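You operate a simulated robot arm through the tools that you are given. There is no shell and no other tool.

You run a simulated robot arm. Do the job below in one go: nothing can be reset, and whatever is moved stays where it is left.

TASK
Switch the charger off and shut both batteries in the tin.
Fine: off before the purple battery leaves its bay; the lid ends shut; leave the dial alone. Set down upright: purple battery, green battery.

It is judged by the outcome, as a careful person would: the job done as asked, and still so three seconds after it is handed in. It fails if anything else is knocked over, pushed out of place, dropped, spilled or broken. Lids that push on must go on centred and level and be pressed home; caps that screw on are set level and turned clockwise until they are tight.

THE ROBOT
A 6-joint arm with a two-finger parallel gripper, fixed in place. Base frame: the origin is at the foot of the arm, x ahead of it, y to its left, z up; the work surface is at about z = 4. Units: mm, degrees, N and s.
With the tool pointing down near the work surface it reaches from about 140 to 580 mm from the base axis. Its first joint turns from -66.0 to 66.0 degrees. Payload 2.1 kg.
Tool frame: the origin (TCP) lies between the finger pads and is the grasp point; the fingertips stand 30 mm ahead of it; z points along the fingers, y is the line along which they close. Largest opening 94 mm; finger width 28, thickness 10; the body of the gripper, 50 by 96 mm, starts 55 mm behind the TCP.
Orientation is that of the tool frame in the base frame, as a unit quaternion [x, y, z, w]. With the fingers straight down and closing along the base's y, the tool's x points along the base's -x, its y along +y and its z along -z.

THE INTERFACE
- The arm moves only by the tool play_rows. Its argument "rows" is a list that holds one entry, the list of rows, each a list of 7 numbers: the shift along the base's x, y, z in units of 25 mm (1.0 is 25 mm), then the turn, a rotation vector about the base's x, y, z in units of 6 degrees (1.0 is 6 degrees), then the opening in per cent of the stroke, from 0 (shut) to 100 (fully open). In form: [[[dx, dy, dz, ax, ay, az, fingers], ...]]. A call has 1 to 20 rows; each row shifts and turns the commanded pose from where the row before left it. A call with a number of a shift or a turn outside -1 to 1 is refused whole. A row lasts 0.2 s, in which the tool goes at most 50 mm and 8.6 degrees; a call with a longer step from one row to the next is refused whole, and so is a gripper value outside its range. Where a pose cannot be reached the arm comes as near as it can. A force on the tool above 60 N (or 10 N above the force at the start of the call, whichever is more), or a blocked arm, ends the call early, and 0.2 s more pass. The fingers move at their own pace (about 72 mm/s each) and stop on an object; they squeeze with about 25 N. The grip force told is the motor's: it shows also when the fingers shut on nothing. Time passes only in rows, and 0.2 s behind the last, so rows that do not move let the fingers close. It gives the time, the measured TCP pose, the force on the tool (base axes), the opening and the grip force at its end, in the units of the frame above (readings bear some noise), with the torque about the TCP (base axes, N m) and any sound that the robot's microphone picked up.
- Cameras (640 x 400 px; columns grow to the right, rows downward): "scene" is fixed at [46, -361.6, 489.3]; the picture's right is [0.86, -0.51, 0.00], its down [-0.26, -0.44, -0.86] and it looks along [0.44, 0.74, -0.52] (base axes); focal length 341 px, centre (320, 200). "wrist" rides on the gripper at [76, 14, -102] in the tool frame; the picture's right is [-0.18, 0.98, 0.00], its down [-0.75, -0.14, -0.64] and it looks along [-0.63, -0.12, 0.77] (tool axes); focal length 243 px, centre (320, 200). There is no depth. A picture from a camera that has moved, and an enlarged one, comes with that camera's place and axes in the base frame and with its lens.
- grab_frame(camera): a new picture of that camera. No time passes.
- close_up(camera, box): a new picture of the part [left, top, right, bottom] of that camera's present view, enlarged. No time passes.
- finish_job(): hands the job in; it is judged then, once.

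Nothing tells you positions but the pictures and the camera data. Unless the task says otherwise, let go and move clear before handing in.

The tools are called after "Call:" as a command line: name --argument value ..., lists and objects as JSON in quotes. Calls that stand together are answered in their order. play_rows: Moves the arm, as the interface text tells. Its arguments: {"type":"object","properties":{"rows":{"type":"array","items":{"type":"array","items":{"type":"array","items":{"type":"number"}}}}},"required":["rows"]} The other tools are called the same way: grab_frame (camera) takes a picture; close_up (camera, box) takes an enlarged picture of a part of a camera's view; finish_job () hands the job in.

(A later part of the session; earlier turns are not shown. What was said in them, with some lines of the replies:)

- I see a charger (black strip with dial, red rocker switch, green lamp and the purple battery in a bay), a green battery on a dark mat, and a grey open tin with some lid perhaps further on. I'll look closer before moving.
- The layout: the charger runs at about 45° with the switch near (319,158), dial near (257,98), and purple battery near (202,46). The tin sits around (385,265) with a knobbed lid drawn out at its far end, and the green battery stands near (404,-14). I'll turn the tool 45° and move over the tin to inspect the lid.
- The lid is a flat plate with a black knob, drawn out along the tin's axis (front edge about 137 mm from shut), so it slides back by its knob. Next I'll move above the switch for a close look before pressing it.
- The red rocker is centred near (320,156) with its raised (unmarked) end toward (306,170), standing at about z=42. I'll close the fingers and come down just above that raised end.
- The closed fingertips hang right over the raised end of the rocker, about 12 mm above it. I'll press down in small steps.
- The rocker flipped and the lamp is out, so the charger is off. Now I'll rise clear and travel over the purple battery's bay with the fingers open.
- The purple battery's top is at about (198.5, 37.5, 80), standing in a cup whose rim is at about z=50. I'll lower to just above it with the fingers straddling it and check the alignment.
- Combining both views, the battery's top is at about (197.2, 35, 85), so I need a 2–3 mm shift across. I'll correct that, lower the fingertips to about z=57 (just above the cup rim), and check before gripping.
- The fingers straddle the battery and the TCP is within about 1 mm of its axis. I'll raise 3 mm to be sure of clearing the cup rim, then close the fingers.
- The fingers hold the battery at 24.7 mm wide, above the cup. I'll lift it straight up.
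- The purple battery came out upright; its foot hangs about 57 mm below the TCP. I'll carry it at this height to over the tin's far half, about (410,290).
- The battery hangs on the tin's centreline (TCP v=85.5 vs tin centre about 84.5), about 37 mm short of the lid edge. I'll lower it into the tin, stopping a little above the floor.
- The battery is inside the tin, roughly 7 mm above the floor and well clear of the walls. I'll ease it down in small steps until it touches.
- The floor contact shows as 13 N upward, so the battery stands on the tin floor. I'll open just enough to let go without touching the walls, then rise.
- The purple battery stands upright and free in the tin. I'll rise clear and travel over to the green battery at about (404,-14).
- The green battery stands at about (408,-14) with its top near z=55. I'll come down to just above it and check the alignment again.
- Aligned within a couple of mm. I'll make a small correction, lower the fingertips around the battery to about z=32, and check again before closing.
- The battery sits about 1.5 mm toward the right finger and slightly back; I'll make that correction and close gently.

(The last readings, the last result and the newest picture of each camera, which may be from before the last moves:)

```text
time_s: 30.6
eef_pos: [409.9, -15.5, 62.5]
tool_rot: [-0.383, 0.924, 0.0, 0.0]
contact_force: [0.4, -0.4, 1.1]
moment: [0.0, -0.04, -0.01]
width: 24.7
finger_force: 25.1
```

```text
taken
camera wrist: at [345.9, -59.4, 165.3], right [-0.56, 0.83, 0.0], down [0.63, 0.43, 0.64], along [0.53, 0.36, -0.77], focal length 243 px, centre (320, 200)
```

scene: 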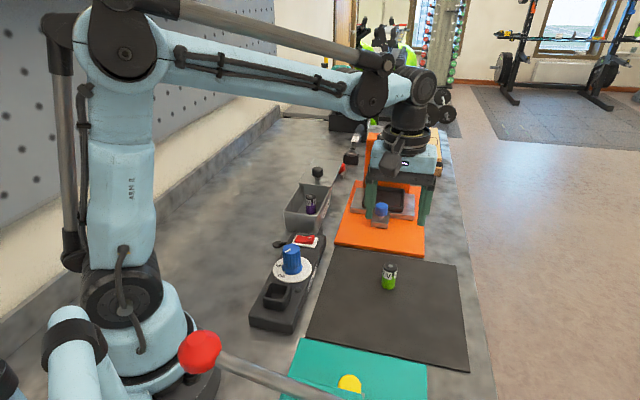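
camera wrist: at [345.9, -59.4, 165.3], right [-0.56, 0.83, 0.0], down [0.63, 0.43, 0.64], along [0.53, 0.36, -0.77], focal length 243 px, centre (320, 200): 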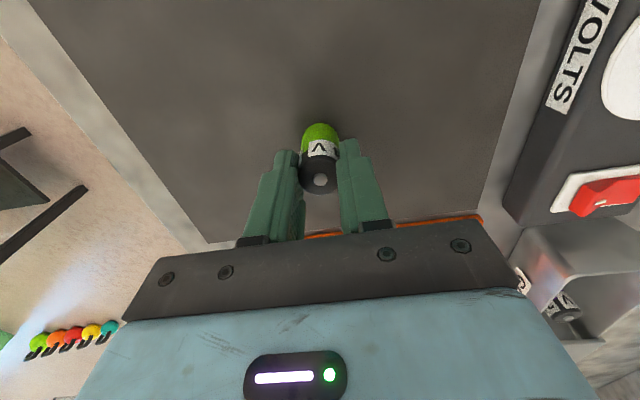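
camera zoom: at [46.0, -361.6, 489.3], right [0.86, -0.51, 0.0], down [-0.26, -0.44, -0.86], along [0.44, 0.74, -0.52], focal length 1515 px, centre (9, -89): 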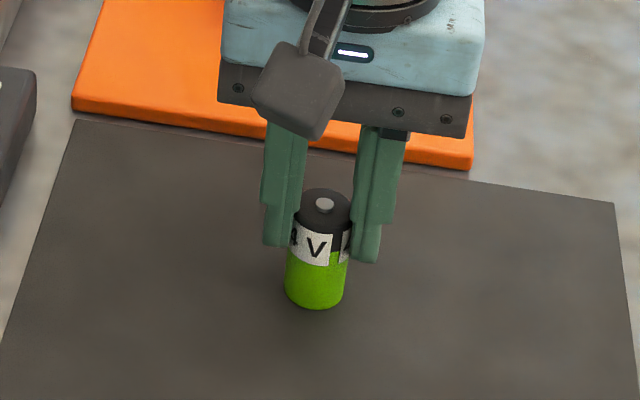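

The green battery is held upright at 24.7 mm. I'll lift it and carry it to over the near half of the tin, about (369,249).

Call:
play_rows --rows '[[[0, 0, 0.3, 0, 0, 0, 0], [0, 0, 0.7, 0, 0, 0, 0], [0, 0, 1, 0, 0, 0, 0], [0, 0, 1, 0, 0, 0, 0], [0, 0, 1, 0, 0, 0, 0], [0, 0, 1, 0, 0, 0, 0], [-0.08, 0.5, 0, 0, 0, 0, 0], [-0.147, 0.962, 0, 0, 0, 0, 0], [-0.147, 0.962, 0, 0, 0, 0, 0], [-0.147, 0.962, 0, 0, 0, 0, 0], [-0.147, 0.962, 0, 0, 0, 0, 0], [-0.147, 0.962, 0, 0, 0, 0, 0], [-0.147, 0.962, 0, 0, 0, 0, 0], [-0.147, 0.962, 0, 0, 0, 0, 0], [-0.147, 0.962, 0, 0, 0, 0, 0], [-0.147, 0.962, 0, 0, 0, 0, 0], [-0.147, 0.962, 0, 0, 0, 0, 0], [-0.067, 0.462, 0, 0, 0, 0, 0], [0, 0, 0, 0, 0, 0, 0]]]'

Call:
grab_frame --camera "wrist"

Call:
close_up --camera "wrist" --box '[220, 0, 400, 170]'

Call:
close_up --camera "scene" --box '[260, 110, 380, 240]'

```text
time_s: 34.6
eef_pos: [368.4, 251.0, 187.7]
tool_rot: [-0.382, 0.924, 0.0, 0.001]
contact_force: [-0.2, 0.7, -0.6]
moment: [0.01, 0.01, -0.01]
width: 24.5
finger_force: 25.2
```

```text
taken
camera wrist: at [304.6, 207.5, 290.0], right [-0.56, 0.83, 0.0], down [0.63, 0.43, 0.64], along [0.53, 0.36, -0.77], focal length 243 px, centre (320, 200)
```

wrist: 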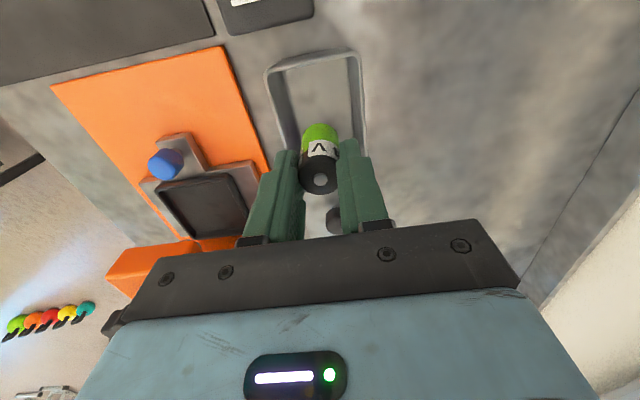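

```text
2.35 times, centred on (310, 85) of wrist
camera zoom: at [304.6, 207.5, 290.0], right [-0.56, 0.83, 0.0], down [0.63, 0.43, 0.64], along [0.53, 0.36, -0.77], focal length 571 px, centre (344, 471)
```

zoom: 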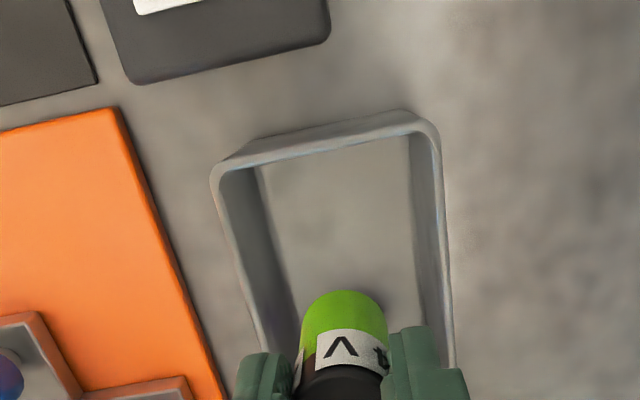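

```text
3.08 times, centred on (320, 175) of scene
camera zoom: at [46.0, -361.6, 489.3], right [0.86, -0.51, 0.0], down [-0.26, -0.44, -0.86], along [0.44, 0.74, -0.52], focal length 1049 px, centre (320, 277)
```

zoom: 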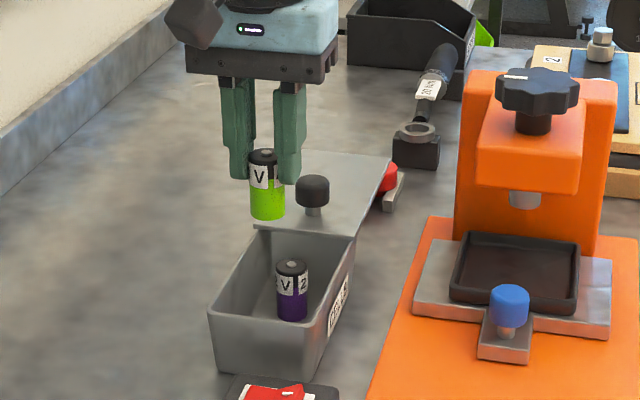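

The green battery hangs over the near half of the tin; I'll shift about 2 mm to the centreline and lower it into the tin.

Call:
play_rows --rows '[[[0.05, -0.05, -0.6, 0, 0, 0, 0], [0, 0, -0.8, 0, 0, 0, 0], [0, 0, -0.8, 0, 0, 0, 0], [0, 0, -0.8, 0, 0, 0, 0], [0, 0, -0.8, 0, 0, 0, 0], [0, 0, -0.6, 0, 0, 0, 0], [0, 0, -0.2, 0, 0, 0, 0], [0, 0, 0, 0, 0, 0, 0]]]'

Call:
grab_frame --camera "wrist"

Call:
close_up --camera "scene" --box '[270, 140, 360, 240]'

```text
time_s: 36.4
eef_pos: [370.6, 247.7, 72.4]
tool_rot: [-0.383, 0.924, 0.0, 0.001]
contact_force: [0.3, -0.2, -1.2]
moment: [0.0, -0.01, 0.0]
width: 24.6
finger_force: 25.0
```

```text
taken
camera wrist: at [306.1, 203.7, 174.8], right [-0.56, 0.83, 0.0], down [0.63, 0.43, 0.64], along [0.53, 0.36, -0.77], focal length 243 px, centre (320, 200)
```

wrist: 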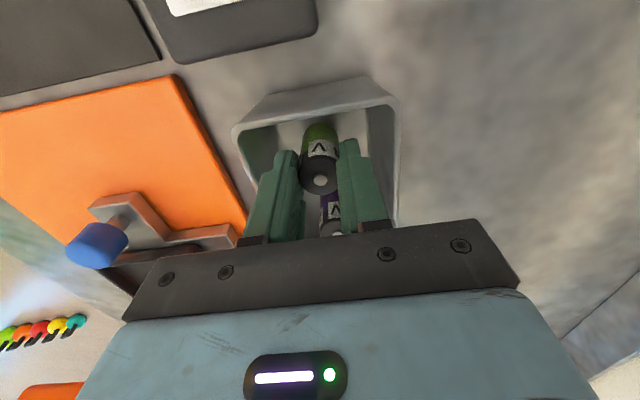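

```text
4.00 times, centred on (315, 190) of scene
camera zoom: at [46.0, -361.6, 489.3], right [0.86, -0.51, 0.0], down [-0.26, -0.44, -0.86], along [0.44, 0.74, -0.52], focal length 1363 px, centre (340, 240)
```

zoom: 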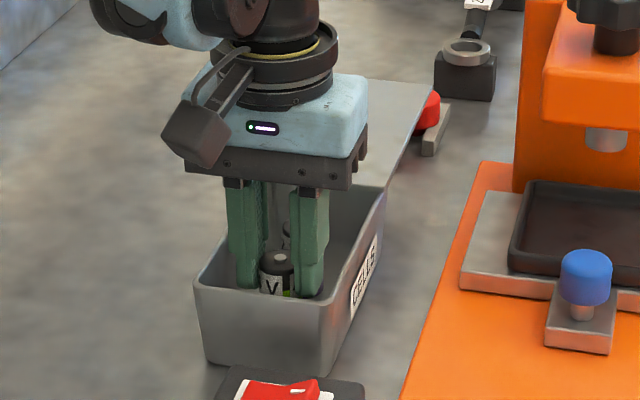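

Call:
play_rows --rows '[[[0, 0, -0.06, 0, 0, 0, 0], [0, 0, -0.06, 0, 0, 0, 0], [0, 0, -0.06, 0, 0, 0, 0], [0, 0, -0.06, 0, 0, 0, 0], [0, 0, -0.05, 0, 0, 0, 0]]]'

```text
time_s: 37.6
eef_pos: [369.5, 248.6, 66.5]
tool_rot: [-0.382, 0.924, 0.0, -0.001]
contact_force: [-0.6, -0.1, 0.3]
moment: [-0.03, 0.0, -0.02]
width: 24.4
finger_force: 24.8
```

The green battery is inside the tin, a few mm above its floor with no contact force yet. I'll keep lowering in small steps.

Call:
play_rows --rows '[[[0, 0, -0.05, 0, 0, 0, 0], [0, 0, -0.04, 0, 0, 0, 0]]]'

```text
time_s: 38.2
eef_pos: [370.3, 248.1, 62.8]
tool_rot: [-0.383, 0.924, 0.0, 0.0]
contact_force: [0.1, -1.0, 11.4]
moment: [-0.03, 0.0, 0.02]
width: 24.9
finger_force: 25.2
```

Contact shows as 11 N upward, so the green battery is on the floor. I'll open slightly and rise.

Call:
play_rows --rows '[[[0, 0, 0.02, 0, 0, 0, 0], [0, 0, 0, 0, 0, 0, 32], [0, 0, 0, 0, 0, 0, 36], [0, 0, 0, 0, 0, 0, 38], [0, 0, 0.3, 0, 0, 0, 38], [0, 0, 0.7, 0, 0, 0, 38], [0, 0, 1, 0, 0, 0, 38], [0, 0, 1, 0, 0, 0, 38], [0, 0, 1, 0, 0, 0, 38], [0, 0, 0.5, 0, 0, 0, 38]]]'

Call:
close_up --camera "scene" --box '[270, 140, 360, 240]'

Call:
grab_frame --camera "wrist"

```text
time_s: 40.4
eef_pos: [370.0, 247.9, 174.9]
tool_rot: [-0.382, 0.924, 0.0, 0.0]
contact_force: [-0.8, -0.1, 0.1]
moment: [0.02, -0.03, -0.02]
width: 35.8
finger_force: 0.1
```

```text
4.00 times, centred on (315, 190) of scene
camera zoom: at [46.0, -361.6, 489.3], right [0.86, -0.51, 0.0], down [-0.26, -0.44, -0.86], along [0.44, 0.74, -0.52], focal length 1363 px, centre (340, 240)
```

zoom: 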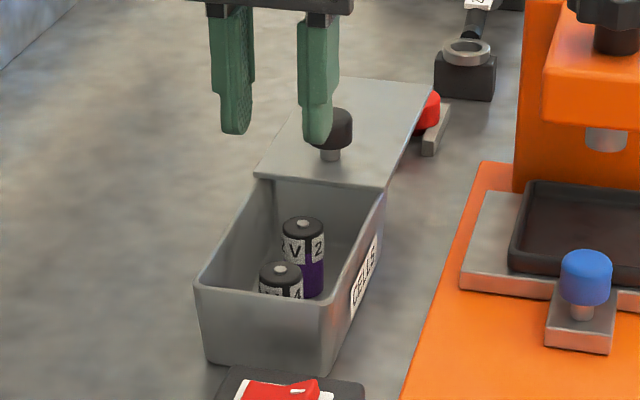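

```text
taken
camera wrist: at [306.5, 203.2, 277.4], right [-0.56, 0.83, 0.0], down [0.63, 0.43, 0.64], along [0.53, 0.36, -0.77], focal length 243 px, centre (320, 200)
```

wrist: 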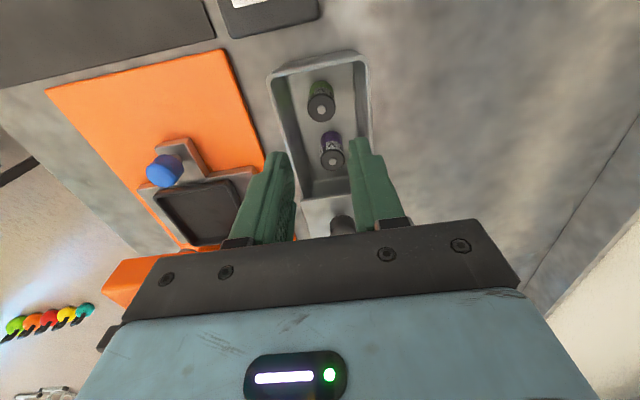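

Both batteries stand upright in the tin, below the rim. Next I'll go over the lid's knob at about (455,338), top z≈93, and check alignment.

Call:
play_rows --rows '[[[0.68, 0.724, -0.208, 0, 0, 0, 70], [0.68, 0.724, -0.208, 0, 0, 0, 70], [0.68, 0.724, -0.208, 0, 0, 0, 70], [0.68, 0.724, -0.208, 0, 0, 0, 70], [0.68, 0.724, -0.208, 0, 0, 0, 70], [0, 0, 0, 0, 0, 0, 70]]]'

Call:
grab_frame --camera "wrist"

Call:
close_up --camera "scene" --box '[270, 110, 370, 220]'

```text
time_s: 41.8
eef_pos: [455.3, 338.6, 150.7]
tool_rot: [-0.383, 0.924, 0.0, 0.0]
contact_force: [0.8, -0.6, 0.1]
moment: [0.0, 0.0, 0.0]
width: 65.9
finger_force: 0.1
```

```text
taken
camera wrist: at [391.2, 294.8, 252.9], right [-0.56, 0.83, 0.0], down [0.63, 0.43, 0.64], along [0.53, 0.36, -0.77], focal length 243 px, centre (320, 200)
```

wrist: 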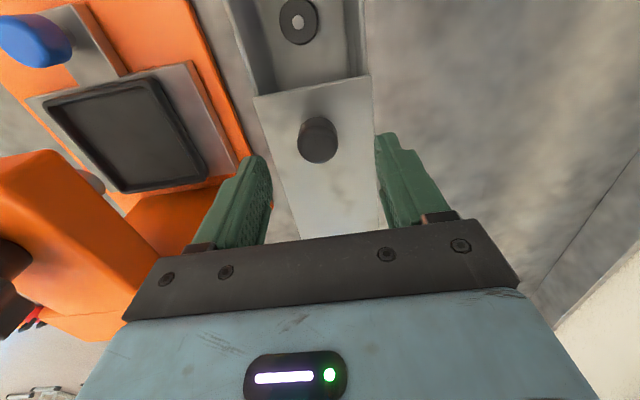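

```text
3.64 times, centred on (320, 165) of scene
camera zoom: at [46.0, -361.6, 489.3], right [0.86, -0.51, 0.0], down [-0.26, -0.44, -0.86], along [0.44, 0.74, -0.52], focal length 1240 px, centre (320, 327)
```

zoom: 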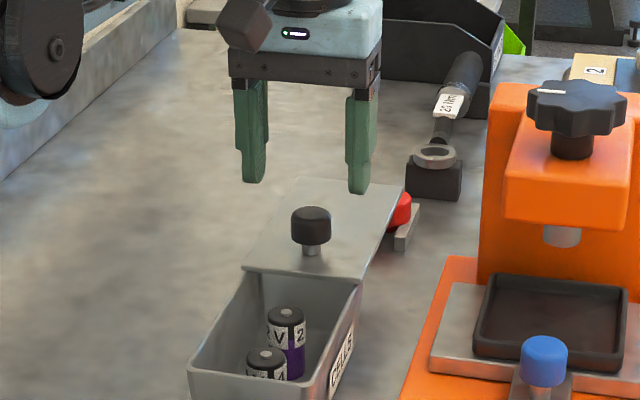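

Call:
close_up --camera "wrist" --box '[270, 70, 370, 200]'

Call:
close_up --camera "scene" --box '[295, 155, 345, 195]'

```text
3.08 times, centred on (320, 135) of wrist
camera zoom: at [391.2, 294.8, 252.9], right [-0.56, 0.83, 0.0], down [0.63, 0.43, 0.64], along [0.53, 0.36, -0.77], focal length 746 px, centre (320, 400)
```

zoom: 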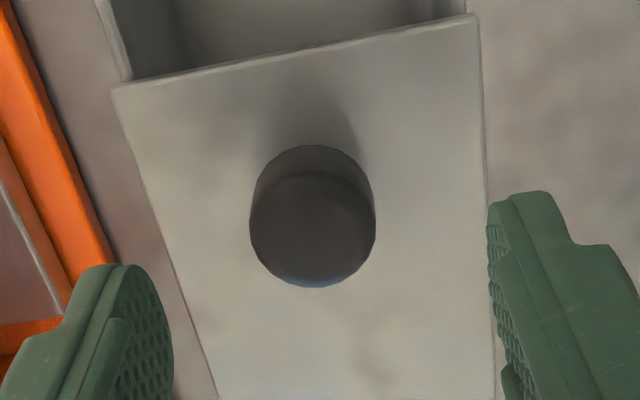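

```text
10.00 times, centred on (320, 175) of scene
camera zoom: at [46.0, -361.6, 489.3], right [0.86, -0.51, 0.0], down [-0.26, -0.44, -0.86], along [0.44, 0.74, -0.52], focal length 3408 px, centre (320, 450)
```

zoom: 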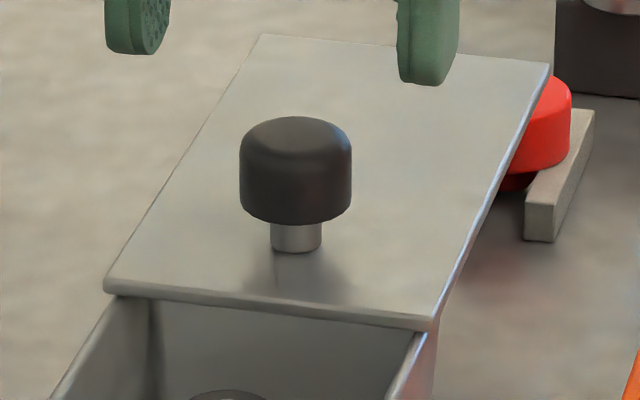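

The knob head is about 30 mm across, spanning z≈77–93, centred near (458,340). I'll shift about 3 mm and lower the fingers around the head, keeping the tips clear of the lid plate.

Call:
play_rows --rows '[[[0.13, 0.04, 0, 0, 0, 0, 65], [0, 0, -0.65, 0, 0, 0, 60], [0, 0, -0.65, 0, 0, 0, 60], [0, 0, -0.6, 0, 0, 0, 60], [0, 0, 0, 0, 0, 0, 60]]]'

Call:
grab_frame --camera "wrist"

Call:
close_up --camera "scene" --box '[285, 140, 355, 200]'

```text
time_s: 43.0
eef_pos: [457.6, 338.6, 101.8]
tool_rot: [-0.382, 0.924, 0.0, 0.0]
contact_force: [-0.5, -0.2, -0.7]
moment: [0.0, 0.01, 0.0]
width: 56.1
finger_force: 0.1
```

```text
taken
camera wrist: at [393.0, 295.4, 204.8], right [-0.56, 0.83, 0.0], down [0.63, 0.43, 0.64], along [0.53, 0.36, -0.77], focal length 243 px, centre (320, 200)
```

wrist: 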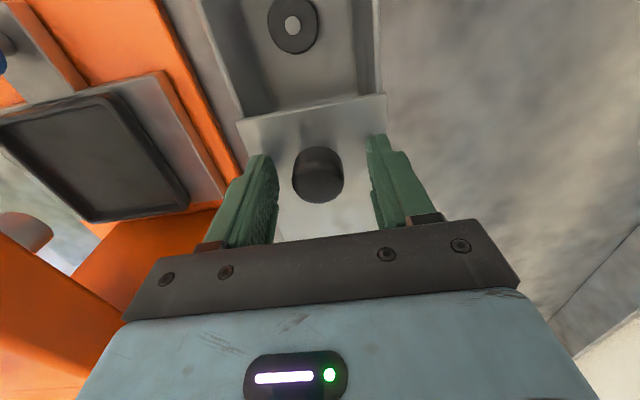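

```text
6.67 times, centred on (320, 170) of scene
camera zoom: at [46.0, -361.6, 489.3], right [0.86, -0.51, 0.0], down [-0.26, -0.44, -0.86], along [0.44, 0.74, -0.52], focal length 2272 px, centre (320, 400)
```

zoom: 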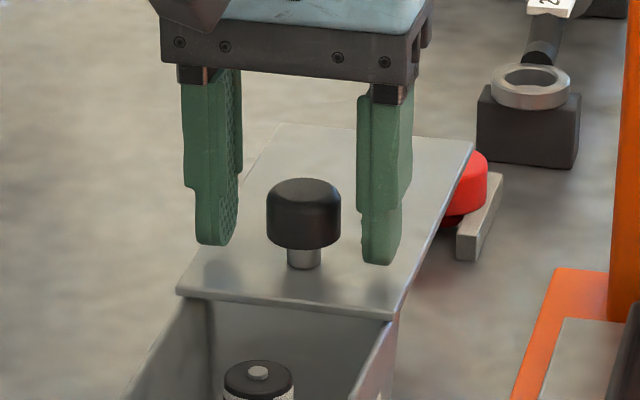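

The knob sits about 2 mm toward one finger; I'll shift that way and close gently on the knob head.

Call:
play_rows --rows '[[[0.06, -0.06, 0, 0, 0, 0, 55], [0, 0, 0, 0, 0, 0, 45], [0, 0, 0, 0, 0, 0, 40], [0, 0, 0, 0, 0, 0, 36], [0, 0, 0, 0, 0, 0, 33], [0, 0, 0, 0, 0, 0, 30], [0, 0, 0, 0, 0, 0, 20], [0, 0, 0, 0, 0, 0, 0], [0, 0, 0, 0, 0, 0, 0]]]'

Call:
close_up --camera "scene" --box '[275, 140, 355, 220]'

Call:
grab_frame --camera "wrist"

```text
time_s: 45.0
eef_pos: [458.0, 338.0, 103.7]
tool_rot: [-0.383, 0.924, 0.0, -0.001]
contact_force: [-7.9, 6.3, -1.0]
moment: [-0.15, -0.04, -0.04]
width: 28.5
finger_force: 44.7
```

```text
5.00 times, centred on (315, 180) of scene
camera zoom: at [46.0, -361.6, 489.3], right [0.86, -0.51, 0.0], down [-0.26, -0.44, -0.86], along [0.44, 0.74, -0.52], focal length 1704 px, centre (345, 300)
```

zoom: 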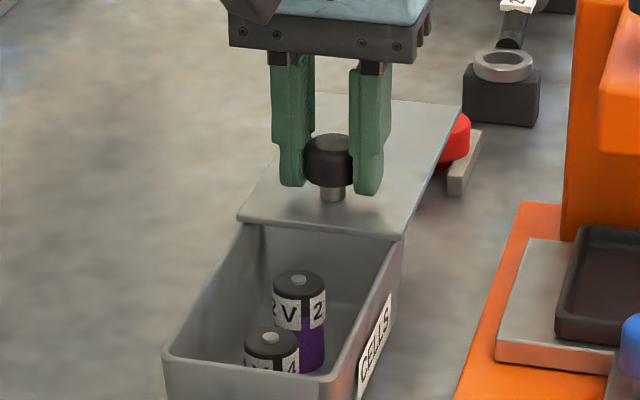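

```text
taken
camera wrist: at [394.4, 294.2, 205.0], right [-0.57, 0.82, 0.0], down [0.63, 0.43, 0.64], along [0.53, 0.36, -0.77], focal length 243 px, centre (320, 200)
```

wrist: 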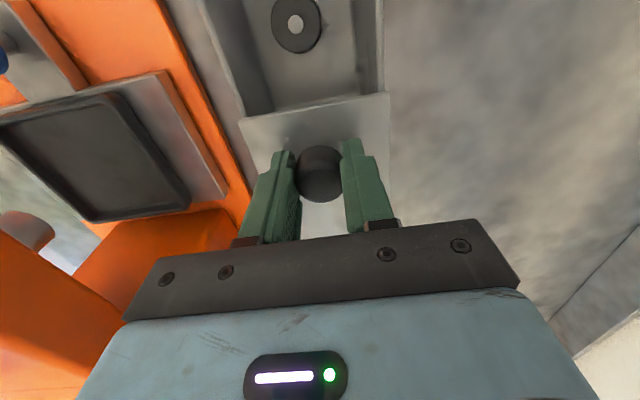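

The grip is on the knob (28.5 mm), with about 10 N of side load showing I'm ~1–2 mm off centre. I'll relieve that with a small shift back.

Call:
play_rows --rows '[[[-0.03, 0.03, 0, 0, 0, 0, 0], [0, 0, 0, 0, 0, 0, 0]]]'

```text
time_s: 45.6
eef_pos: [457.0, 338.6, 103.4]
tool_rot: [-0.383, 0.924, 0.0, 0.0]
contact_force: [-12.2, -3.8, -3.8]
moment: [0.81, -0.36, 0.24]
width: 28.3
finger_force: 44.8
```

Call:
play_rows --rows '[[[0, 0, 0, 0, 0, 0, 0], [0, 0, 0, 0, 0, 0, 0]]]'

```text
time_s: 46.2
eef_pos: [458.7, 337.9, 102.2]
tool_rot: [-0.383, 0.924, 0.0, -0.001]
contact_force: [-11.4, -5.1, -5.1]
moment: [0.02, 0.17, 0.18]
width: 28.3
finger_force: 45.2
```

Forces are modest (~12 N along the slide direction) and the grip is firm. I'll begin pulling the lid gently toward shut and watch whether it slides.

Call:
play_rows --rows '[[[-0.07, -0.07, 0, 0, 0, 0, 0], [-0.1, -0.1, 0, 0, 0, 0, 0], [-0.1, -0.1, 0, 0, 0, 0, 0], [-0.1, -0.1, 0, 0, 0, 0, 0]]]'

Call:
close_up --camera "scene" --box '[275, 140, 355, 240]'

Call:
grab_frame --camera "wrist"

```text
time_s: 47.2
eef_pos: [451.2, 330.4, 101.7]
tool_rot: [-0.382, 0.924, 0.001, 0.0]
contact_force: [-6.6, 7.3, -10.1]
moment: [0.6, -1.04, -0.14]
width: 28.4
finger_force: 44.6
```

```text
4.00 times, centred on (315, 190) of scene
camera zoom: at [46.0, -361.5, 489.3], right [0.86, -0.51, 0.0], down [-0.26, -0.44, -0.86], along [0.44, 0.74, -0.52], focal length 1363 px, centre (340, 240)
```

zoom: 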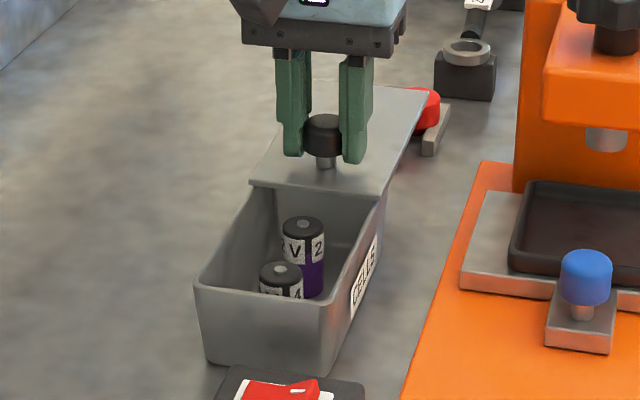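

```text
taken
camera wrist: at [386.3, 286.1, 204.9], right [-0.57, 0.82, 0.0], down [0.63, 0.43, 0.64], along [0.53, 0.37, -0.77], focal length 243 px, centre (320, 200)
```

wrist: 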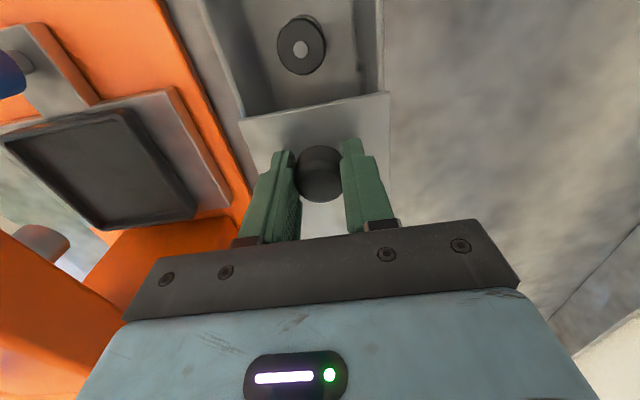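

The lid slides with the knob while the tin stays put. I'll keep pulling in short segments, trimming the small side and vertical loads.

Call:
play_rows --rows '[[[-0.16, -0.12, -0.02, 0, 0, 0, 0], [-0.141, -0.141, 0, 0, 0, 0, 0], [-0.141, -0.141, 0, 0, 0, 0, 0], [-0.141, -0.141, 0, 0, 0, 0, 0], [-0.141, -0.141, 0, 0, 0, 0, 0]]]'

```text
time_s: 48.4
eef_pos: [431.9, 312.3, 102.1]
tool_rot: [-0.382, 0.924, 0.0, 0.0]
contact_force: [-1.5, 4.2, 13.6]
moment: [0.34, -0.69, 0.03]
width: 28.6
finger_force: 45.1
```

Call:
play_rows --rows '[[[-0.145, -0.137, 0.01, 0, 0, 0, 0], [-0.141, -0.141, 0, 0, 0, 0, 0], [-0.141, -0.141, 0, 0, 0, 0, 0], [-0.141, -0.141, 0, 0, 0, 0, 0], [-0.141, -0.141, 0, 0, 0, 0, 0], [-0.141, -0.141, 0, 0, 0, 0, 0]]]'

Call:
close_up --camera "scene" --box '[275, 140, 355, 240]'

Call:
grab_frame --camera "wrist"

```text
time_s: 49.8
eef_pos: [413.1, 291.5, 101.9]
tool_rot: [-0.382, 0.924, 0.001, -0.001]
contact_force: [-3.9, 7.3, 7.5]
moment: [-0.31, -0.26, -0.26]
width: 28.5
finger_force: 44.8
```

```text
4.00 times, centred on (315, 190) of scene
camera zoom: at [46.0, -361.6, 489.3], right [0.86, -0.51, 0.0], down [-0.26, -0.44, -0.86], along [0.44, 0.74, -0.51], focal length 1363 px, centre (340, 240)
```

zoom: 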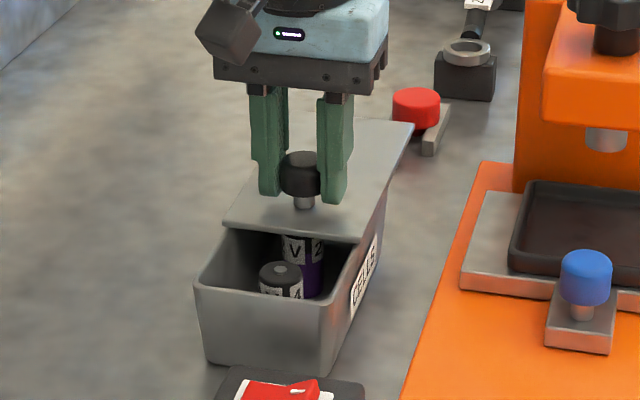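

```text
taken
camera wrist: at [347.7, 247.5, 205.0], right [-0.57, 0.82, 0.0], down [0.63, 0.43, 0.64], along [0.53, 0.36, -0.77], focal length 243 px, centre (320, 200)
```

wrist: 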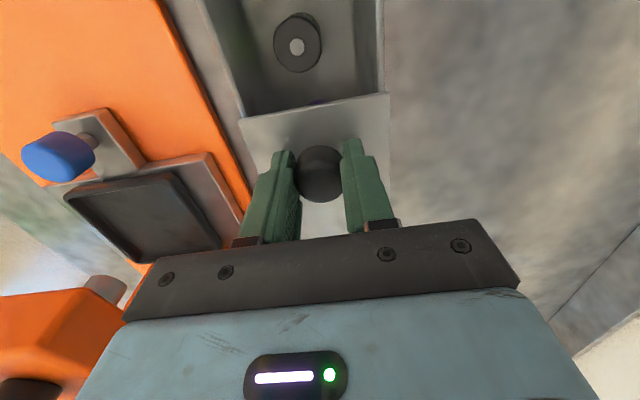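

The lid is about halfway and passing over the batteries cleanly, with the tin unmoved. I'll continue.

Call:
play_rows --rows '[[[-0.156, -0.126, 0.005, 0, 0, 0, 0], [-0.141, -0.141, 0, 0, 0, 0, 0], [-0.141, -0.141, 0, 0, 0, 0, 0], [-0.141, -0.141, 0, 0, 0, 0, 0], [-0.141, -0.141, 0, 0, 0, 0, 0], [-0.141, -0.141, 0, 0, 0, 0, 0], [-0.141, -0.141, 0, 0, 0, 0, 0], [-0.141, -0.141, 0, 0, 0, 0, 0]]]'

Call:
close_up --camera "scene" --box '[275, 140, 355, 240]'

Call:
grab_frame --camera "wrist"

```text
time_s: 51.6
eef_pos: [383.1, 263.7, 102.7]
tool_rot: [-0.382, 0.924, 0.0, 0.0]
contact_force: [3.3, -1.6, -23.6]
moment: [-0.1, -0.19, 0.04]
width: 28.4
finger_force: 45.1
```

```text
4.00 times, centred on (315, 190) of scene
camera zoom: at [46.1, -361.5, 489.3], right [0.86, -0.51, 0.0], down [-0.26, -0.44, -0.86], along [0.44, 0.74, -0.52], focal length 1363 px, centre (340, 240)
```

zoom: 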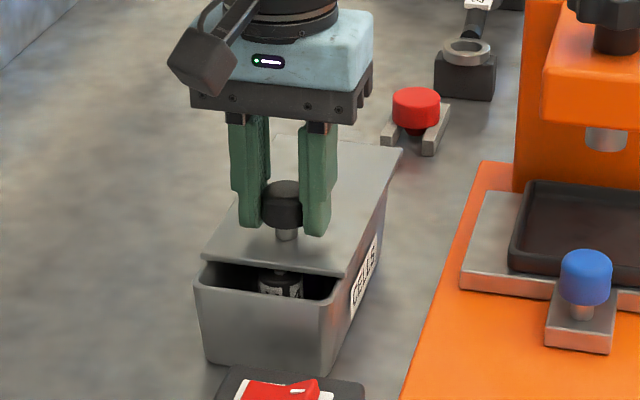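

```text
taken
camera wrist: at [318.9, 219.3, 205.0], right [-0.56, 0.83, 0.0], down [0.63, 0.43, 0.64], along [0.53, 0.36, -0.77], focal length 243 px, centre (320, 200)
```

wrist: 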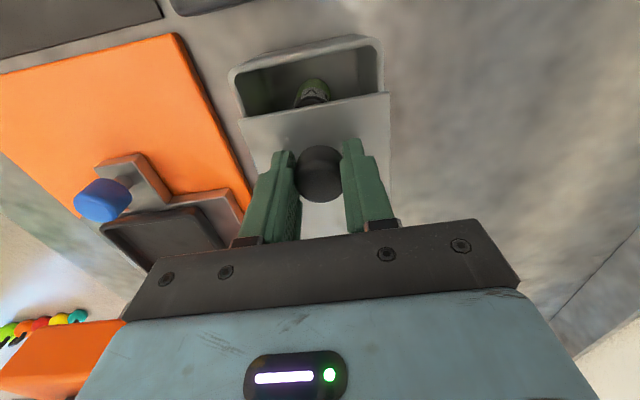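

The pull is now lifting with about 24 N, so I'll lower the tool 1 mm to relieve that, then continue the last ~33 mm.

Call:
play_rows --rows '[[[0, 0, -0.04, 0, 0, 0, 0], [-0.1, -0.1, 0, 0, 0, 0, 0], [-0.141, -0.141, 0, 0, 0, 0, 0], [-0.141, -0.141, 0, 0, 0, 0, 0]]]'

```text
time_s: 52.6
eef_pos: [373.1, 253.7, 102.2]
tool_rot: [-0.382, 0.924, 0.0, 0.0]
contact_force: [5.1, -3.6, 26.8]
moment: [-0.25, 0.27, -0.14]
width: 28.5
finger_force: 45.2
```

Call:
play_rows --rows '[[[0.01, -0.01, 0.02, 0, 0, 0, 0], [-0.1, -0.1, 0, 0, 0, 0, 0], [-0.1, -0.1, 0, 0, 0, 0, 0]]]'

Call:
close_up --camera "scene" --box '[275, 160, 345, 240]'

Call:
close_up --camera "wrist" --box '[200, 0, 440, 150]'

```text
time_s: 53.4
eef_pos: [368.6, 249.6, 101.5]
tool_rot: [-0.383, 0.924, 0.0, 0.0]
contact_force: [4.8, -4.3, 28.6]
moment: [-0.49, 0.27, -0.18]
width: 28.5
finger_force: 44.9
```

```text
5.00 times, centred on (310, 200) of scene
camera zoom: at [45.9, -361.7, 489.2], right [0.86, -0.51, 0.0], down [-0.26, -0.44, -0.86], along [0.44, 0.74, -0.51], focal length 1704 px, centre (370, 200)
```

zoom: 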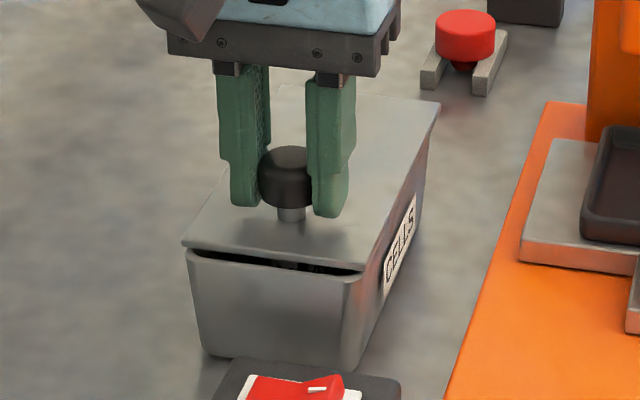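

```text
2.67 times, centred on (320, 75) of wrist
camera zoom: at [304.6, 204.9, 205.0], right [-0.56, 0.83, 0.0], down [0.63, 0.43, 0.64], along [0.53, 0.36, -0.77], focal length 647 px, centre (320, 533)
```

zoom: 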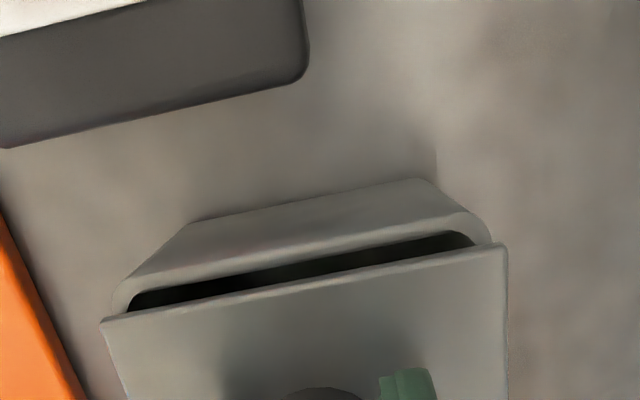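

About 11 mm remain until the lid's front edge reaches the tin's front rim. I'll ease the downward load slightly and pull the rest in small steps, watching for the end stop.

Call:
play_rows --rows '[[[0.005, -0.01, 0.015, 0, 0, 0, 0], [-0.08, -0.08, 0, 0, 0, 0, 0], [-0.08, -0.08, 0, 0, 0, 0, 0], [-0.08, -0.08, 0, 0, 0, 0, 0]]]'

Call:
close_up --camera "wrist" --box '[200, 0, 440, 150]'

```text
time_s: 54.4
eef_pos: [361.9, 242.1, 102.6]
tool_rot: [-0.383, 0.924, 0.0, 0.001]
contact_force: [4.5, -3.4, 35.2]
moment: [-0.3, 0.12, 0.0]
width: 28.2
finger_force: 45.2
```

```text
2.67 times, centred on (320, 75) of wrist
camera zoom: at [298.8, 198.9, 204.9], right [-0.56, 0.83, 0.0], down [0.63, 0.43, 0.64], along [0.53, 0.36, -0.77], focal length 647 px, centre (320, 533)
```

zoom: 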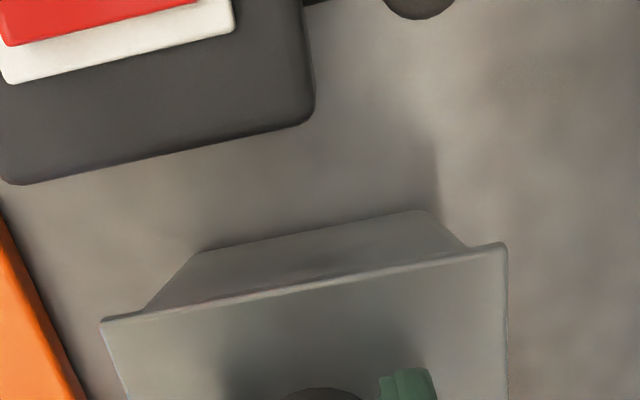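

Call:
close_up --camera "scene" --box '[275, 160, 345, 240]'

Call:
play_rows --rows '[[[0, 0, 0.02, 0, 0, 0, 0], [-0.02, -0.02, 0, 0, 0, 0, 0], [-0.02, -0.02, 0, 0, 0, 0, 0]]]'

Call:
close_up --camera "scene" --box '[275, 160, 345, 240]'

Call:
grab_frame --camera "wrist"

```text
5.00 times, centred on (310, 200) of scene
camera zoom: at [45.9, -361.7, 489.2], right [0.86, -0.51, 0.0], down [-0.26, -0.44, -0.86], along [0.44, 0.74, -0.51], focal length 1704 px, centre (370, 200)
```

zoom: 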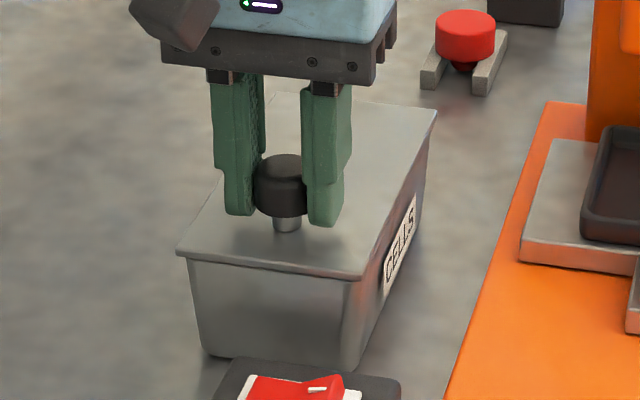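

```text
time_s: 55.2
eef_pos: [363.2, 242.0, 102.4]
tool_rot: [-0.382, 0.924, -0.001, 0.002]
contact_force: [22.3, 5.7, -20.4]
moment: [-0.5, 0.6, 0.08]
width: 28.4
finger_force: 44.9
```

```text
5.00 times, centred on (310, 200) of scene
camera zoom: at [46.1, -361.5, 489.3], right [0.86, -0.51, 0.0], down [-0.26, -0.44, -0.86], along [0.44, 0.74, -0.52], focal length 1704 px, centre (370, 200)
```

zoom: 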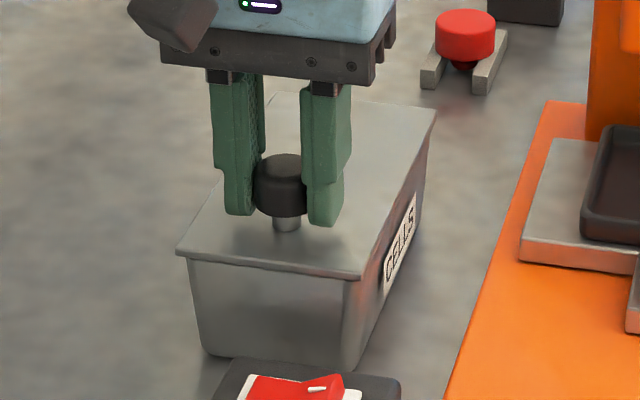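

```text
taken
camera wrist: at [298.2, 198.7, 204.6], right [-0.56, 0.83, 0.0], down [0.63, 0.43, 0.65], along [0.53, 0.36, -0.76], focal length 243 px, centre (320, 200)
```

wrist: 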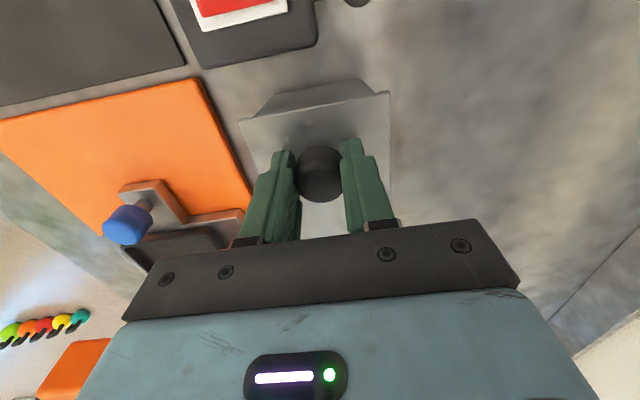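

The lid met its end stop (about 20 N resisting along the slide) and covers the tin completely. I'll relieve the vertical load, open the fingers and lift away.

Call:
play_rows --rows '[[[0, 0, -0.014, 0, 0, 0, 0], [0, 0, 0, 0, 0, 0, 40], [0, 0, 0, 0, 0, 0, 50], [0, 0, 0, 0, 0, 0, 55], [0, 0, 0.2, 0, 0, 0, 55], [0, 0, 0.6, 0, 0, 0, 55], [0, 0, 1, 0, 0, 0, 55], [0, 0, 1, 0, 0, 0, 55], [0, 0, 1, 0, 0, 0, 55]]]'

Call:
grab_frame --camera "wrist"

Call:
close_up --camera "scene" --box '[275, 160, 345, 240]'

Call:
grab_frame --camera "scene"

```text
time_s: 57.2
eef_pos: [362.8, 244.6, 200.0]
tool_rot: [-0.382, 0.924, 0.0, 0.0]
contact_force: [0.2, -0.8, 0.4]
moment: [0.04, -0.03, -0.02]
width: 51.6
finger_force: 0.0
```

```text
taken
camera wrist: at [299.4, 201.0, 301.8], right [-0.56, 0.83, 0.0], down [0.63, 0.43, 0.64], along [0.53, 0.36, -0.77], focal length 243 px, centre (320, 200)
```

wrist: 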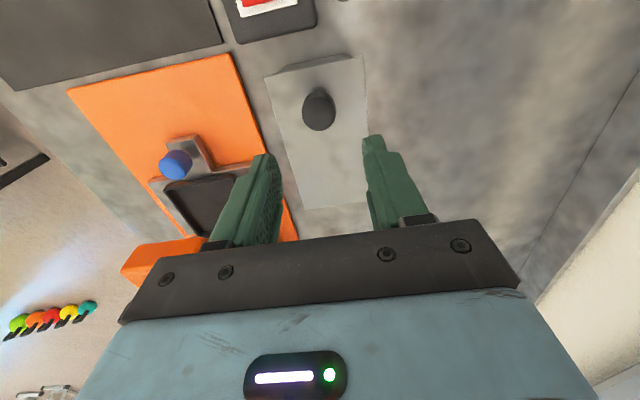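

```text
5.00 times, centred on (310, 200) of scene
camera zoom: at [46.0, -361.6, 489.3], right [0.86, -0.51, 0.0], down [-0.26, -0.44, -0.86], along [0.44, 0.74, -0.52], focal length 1704 px, centre (370, 200)
```

zoom: 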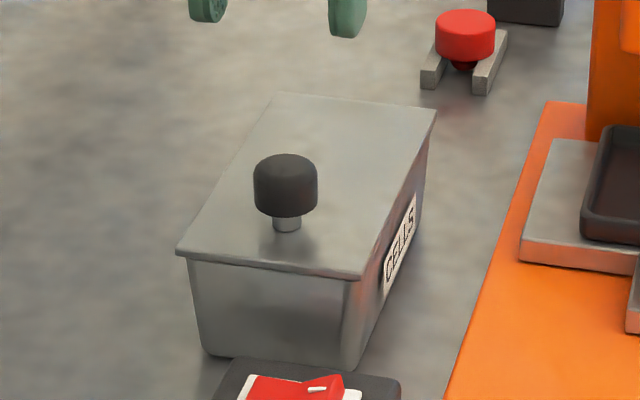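

```text
taken
```

scene: 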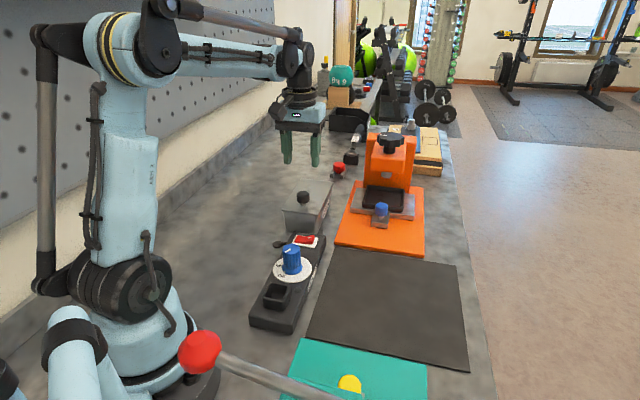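

Call:
close_up --camera "scene" --box '[240, 225, 340, 335]'

Call:
play_rows --rows '[[[0, 0, 0.5, 0, 0, 0, 55], [0, 0, 0.5, 0, 0, 0, 55], [0, 0, 0, 0, 0, 0, 55]]]'

Call:
close_up --camera "wrist" --box '[220, 0, 420, 220]'

```text
3.64 times, centred on (290, 280) of scene
camera zoom: at [46.0, -361.6, 489.3], right [0.86, -0.51, 0.0], down [-0.26, -0.44, -0.86], along [0.44, 0.74, -0.52], focal length 1240 px, centre (429, -91)
```

zoom: 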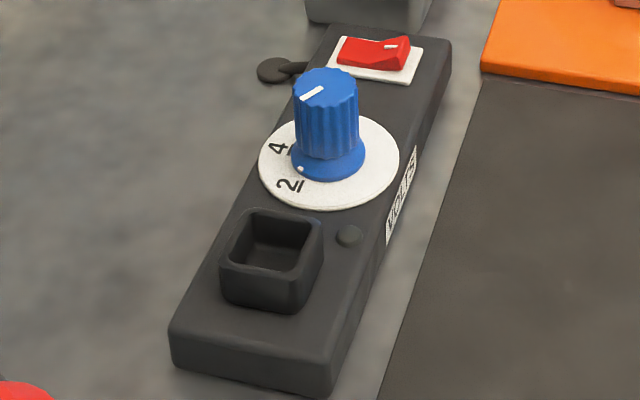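

```text
time_s: 58.0
eef_pos: [363.0, 241.1, 221.2]
tool_rot: [-0.382, 0.924, 0.0, 0.0]
contact_force: [-1.0, -0.5, 1.2]
moment: [0.01, -0.01, 0.02]
width: 51.9
finger_force: 0.0
```

```text
1.82 times, centred on (320, 110) of wrist
camera zoom: at [299.5, 198.6, 324.2], right [-0.56, 0.83, 0.0], down [0.63, 0.43, 0.64], along [0.53, 0.36, -0.77], focal length 441 px, centre (320, 364)
```

zoom: 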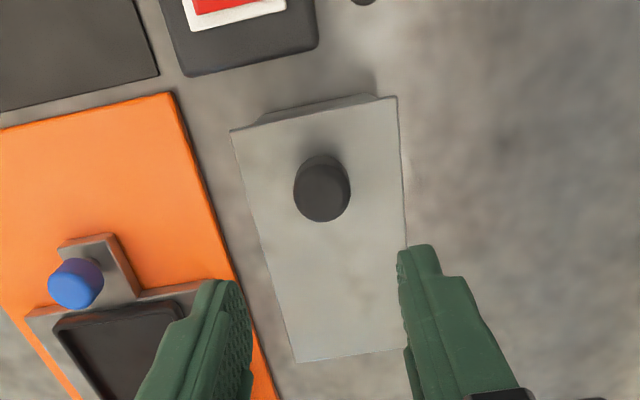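

The charger is off (lamp dark, rocker flipped, dial unmoved). Both batteries stand upright in the tin under the fully shut lid, and the arm is clear. I'm handing the job in.

Call:
finish_job

```text
The job is handed in.
```

The charger is off, and the purple and green batteries are both in the tin with its lid shut. I've handed the job in, but no verdict came back.

- **Charger:** I pressed the rocker before touching the purple battery. The lamp went out, and the dial still reads as it did at the start.
- **Batteries:** I set each one down on the tin floor and both stood upright before I closed the lid. The lid slid over them without catching.
- **Lid:** I slid it shut by its knob until it met its end stop. In the last pictures it covers the whole tin, and the tin hadn't moved.

Nothing else looked disturbed in the final views, and the arm was clear of everything when I handed in.
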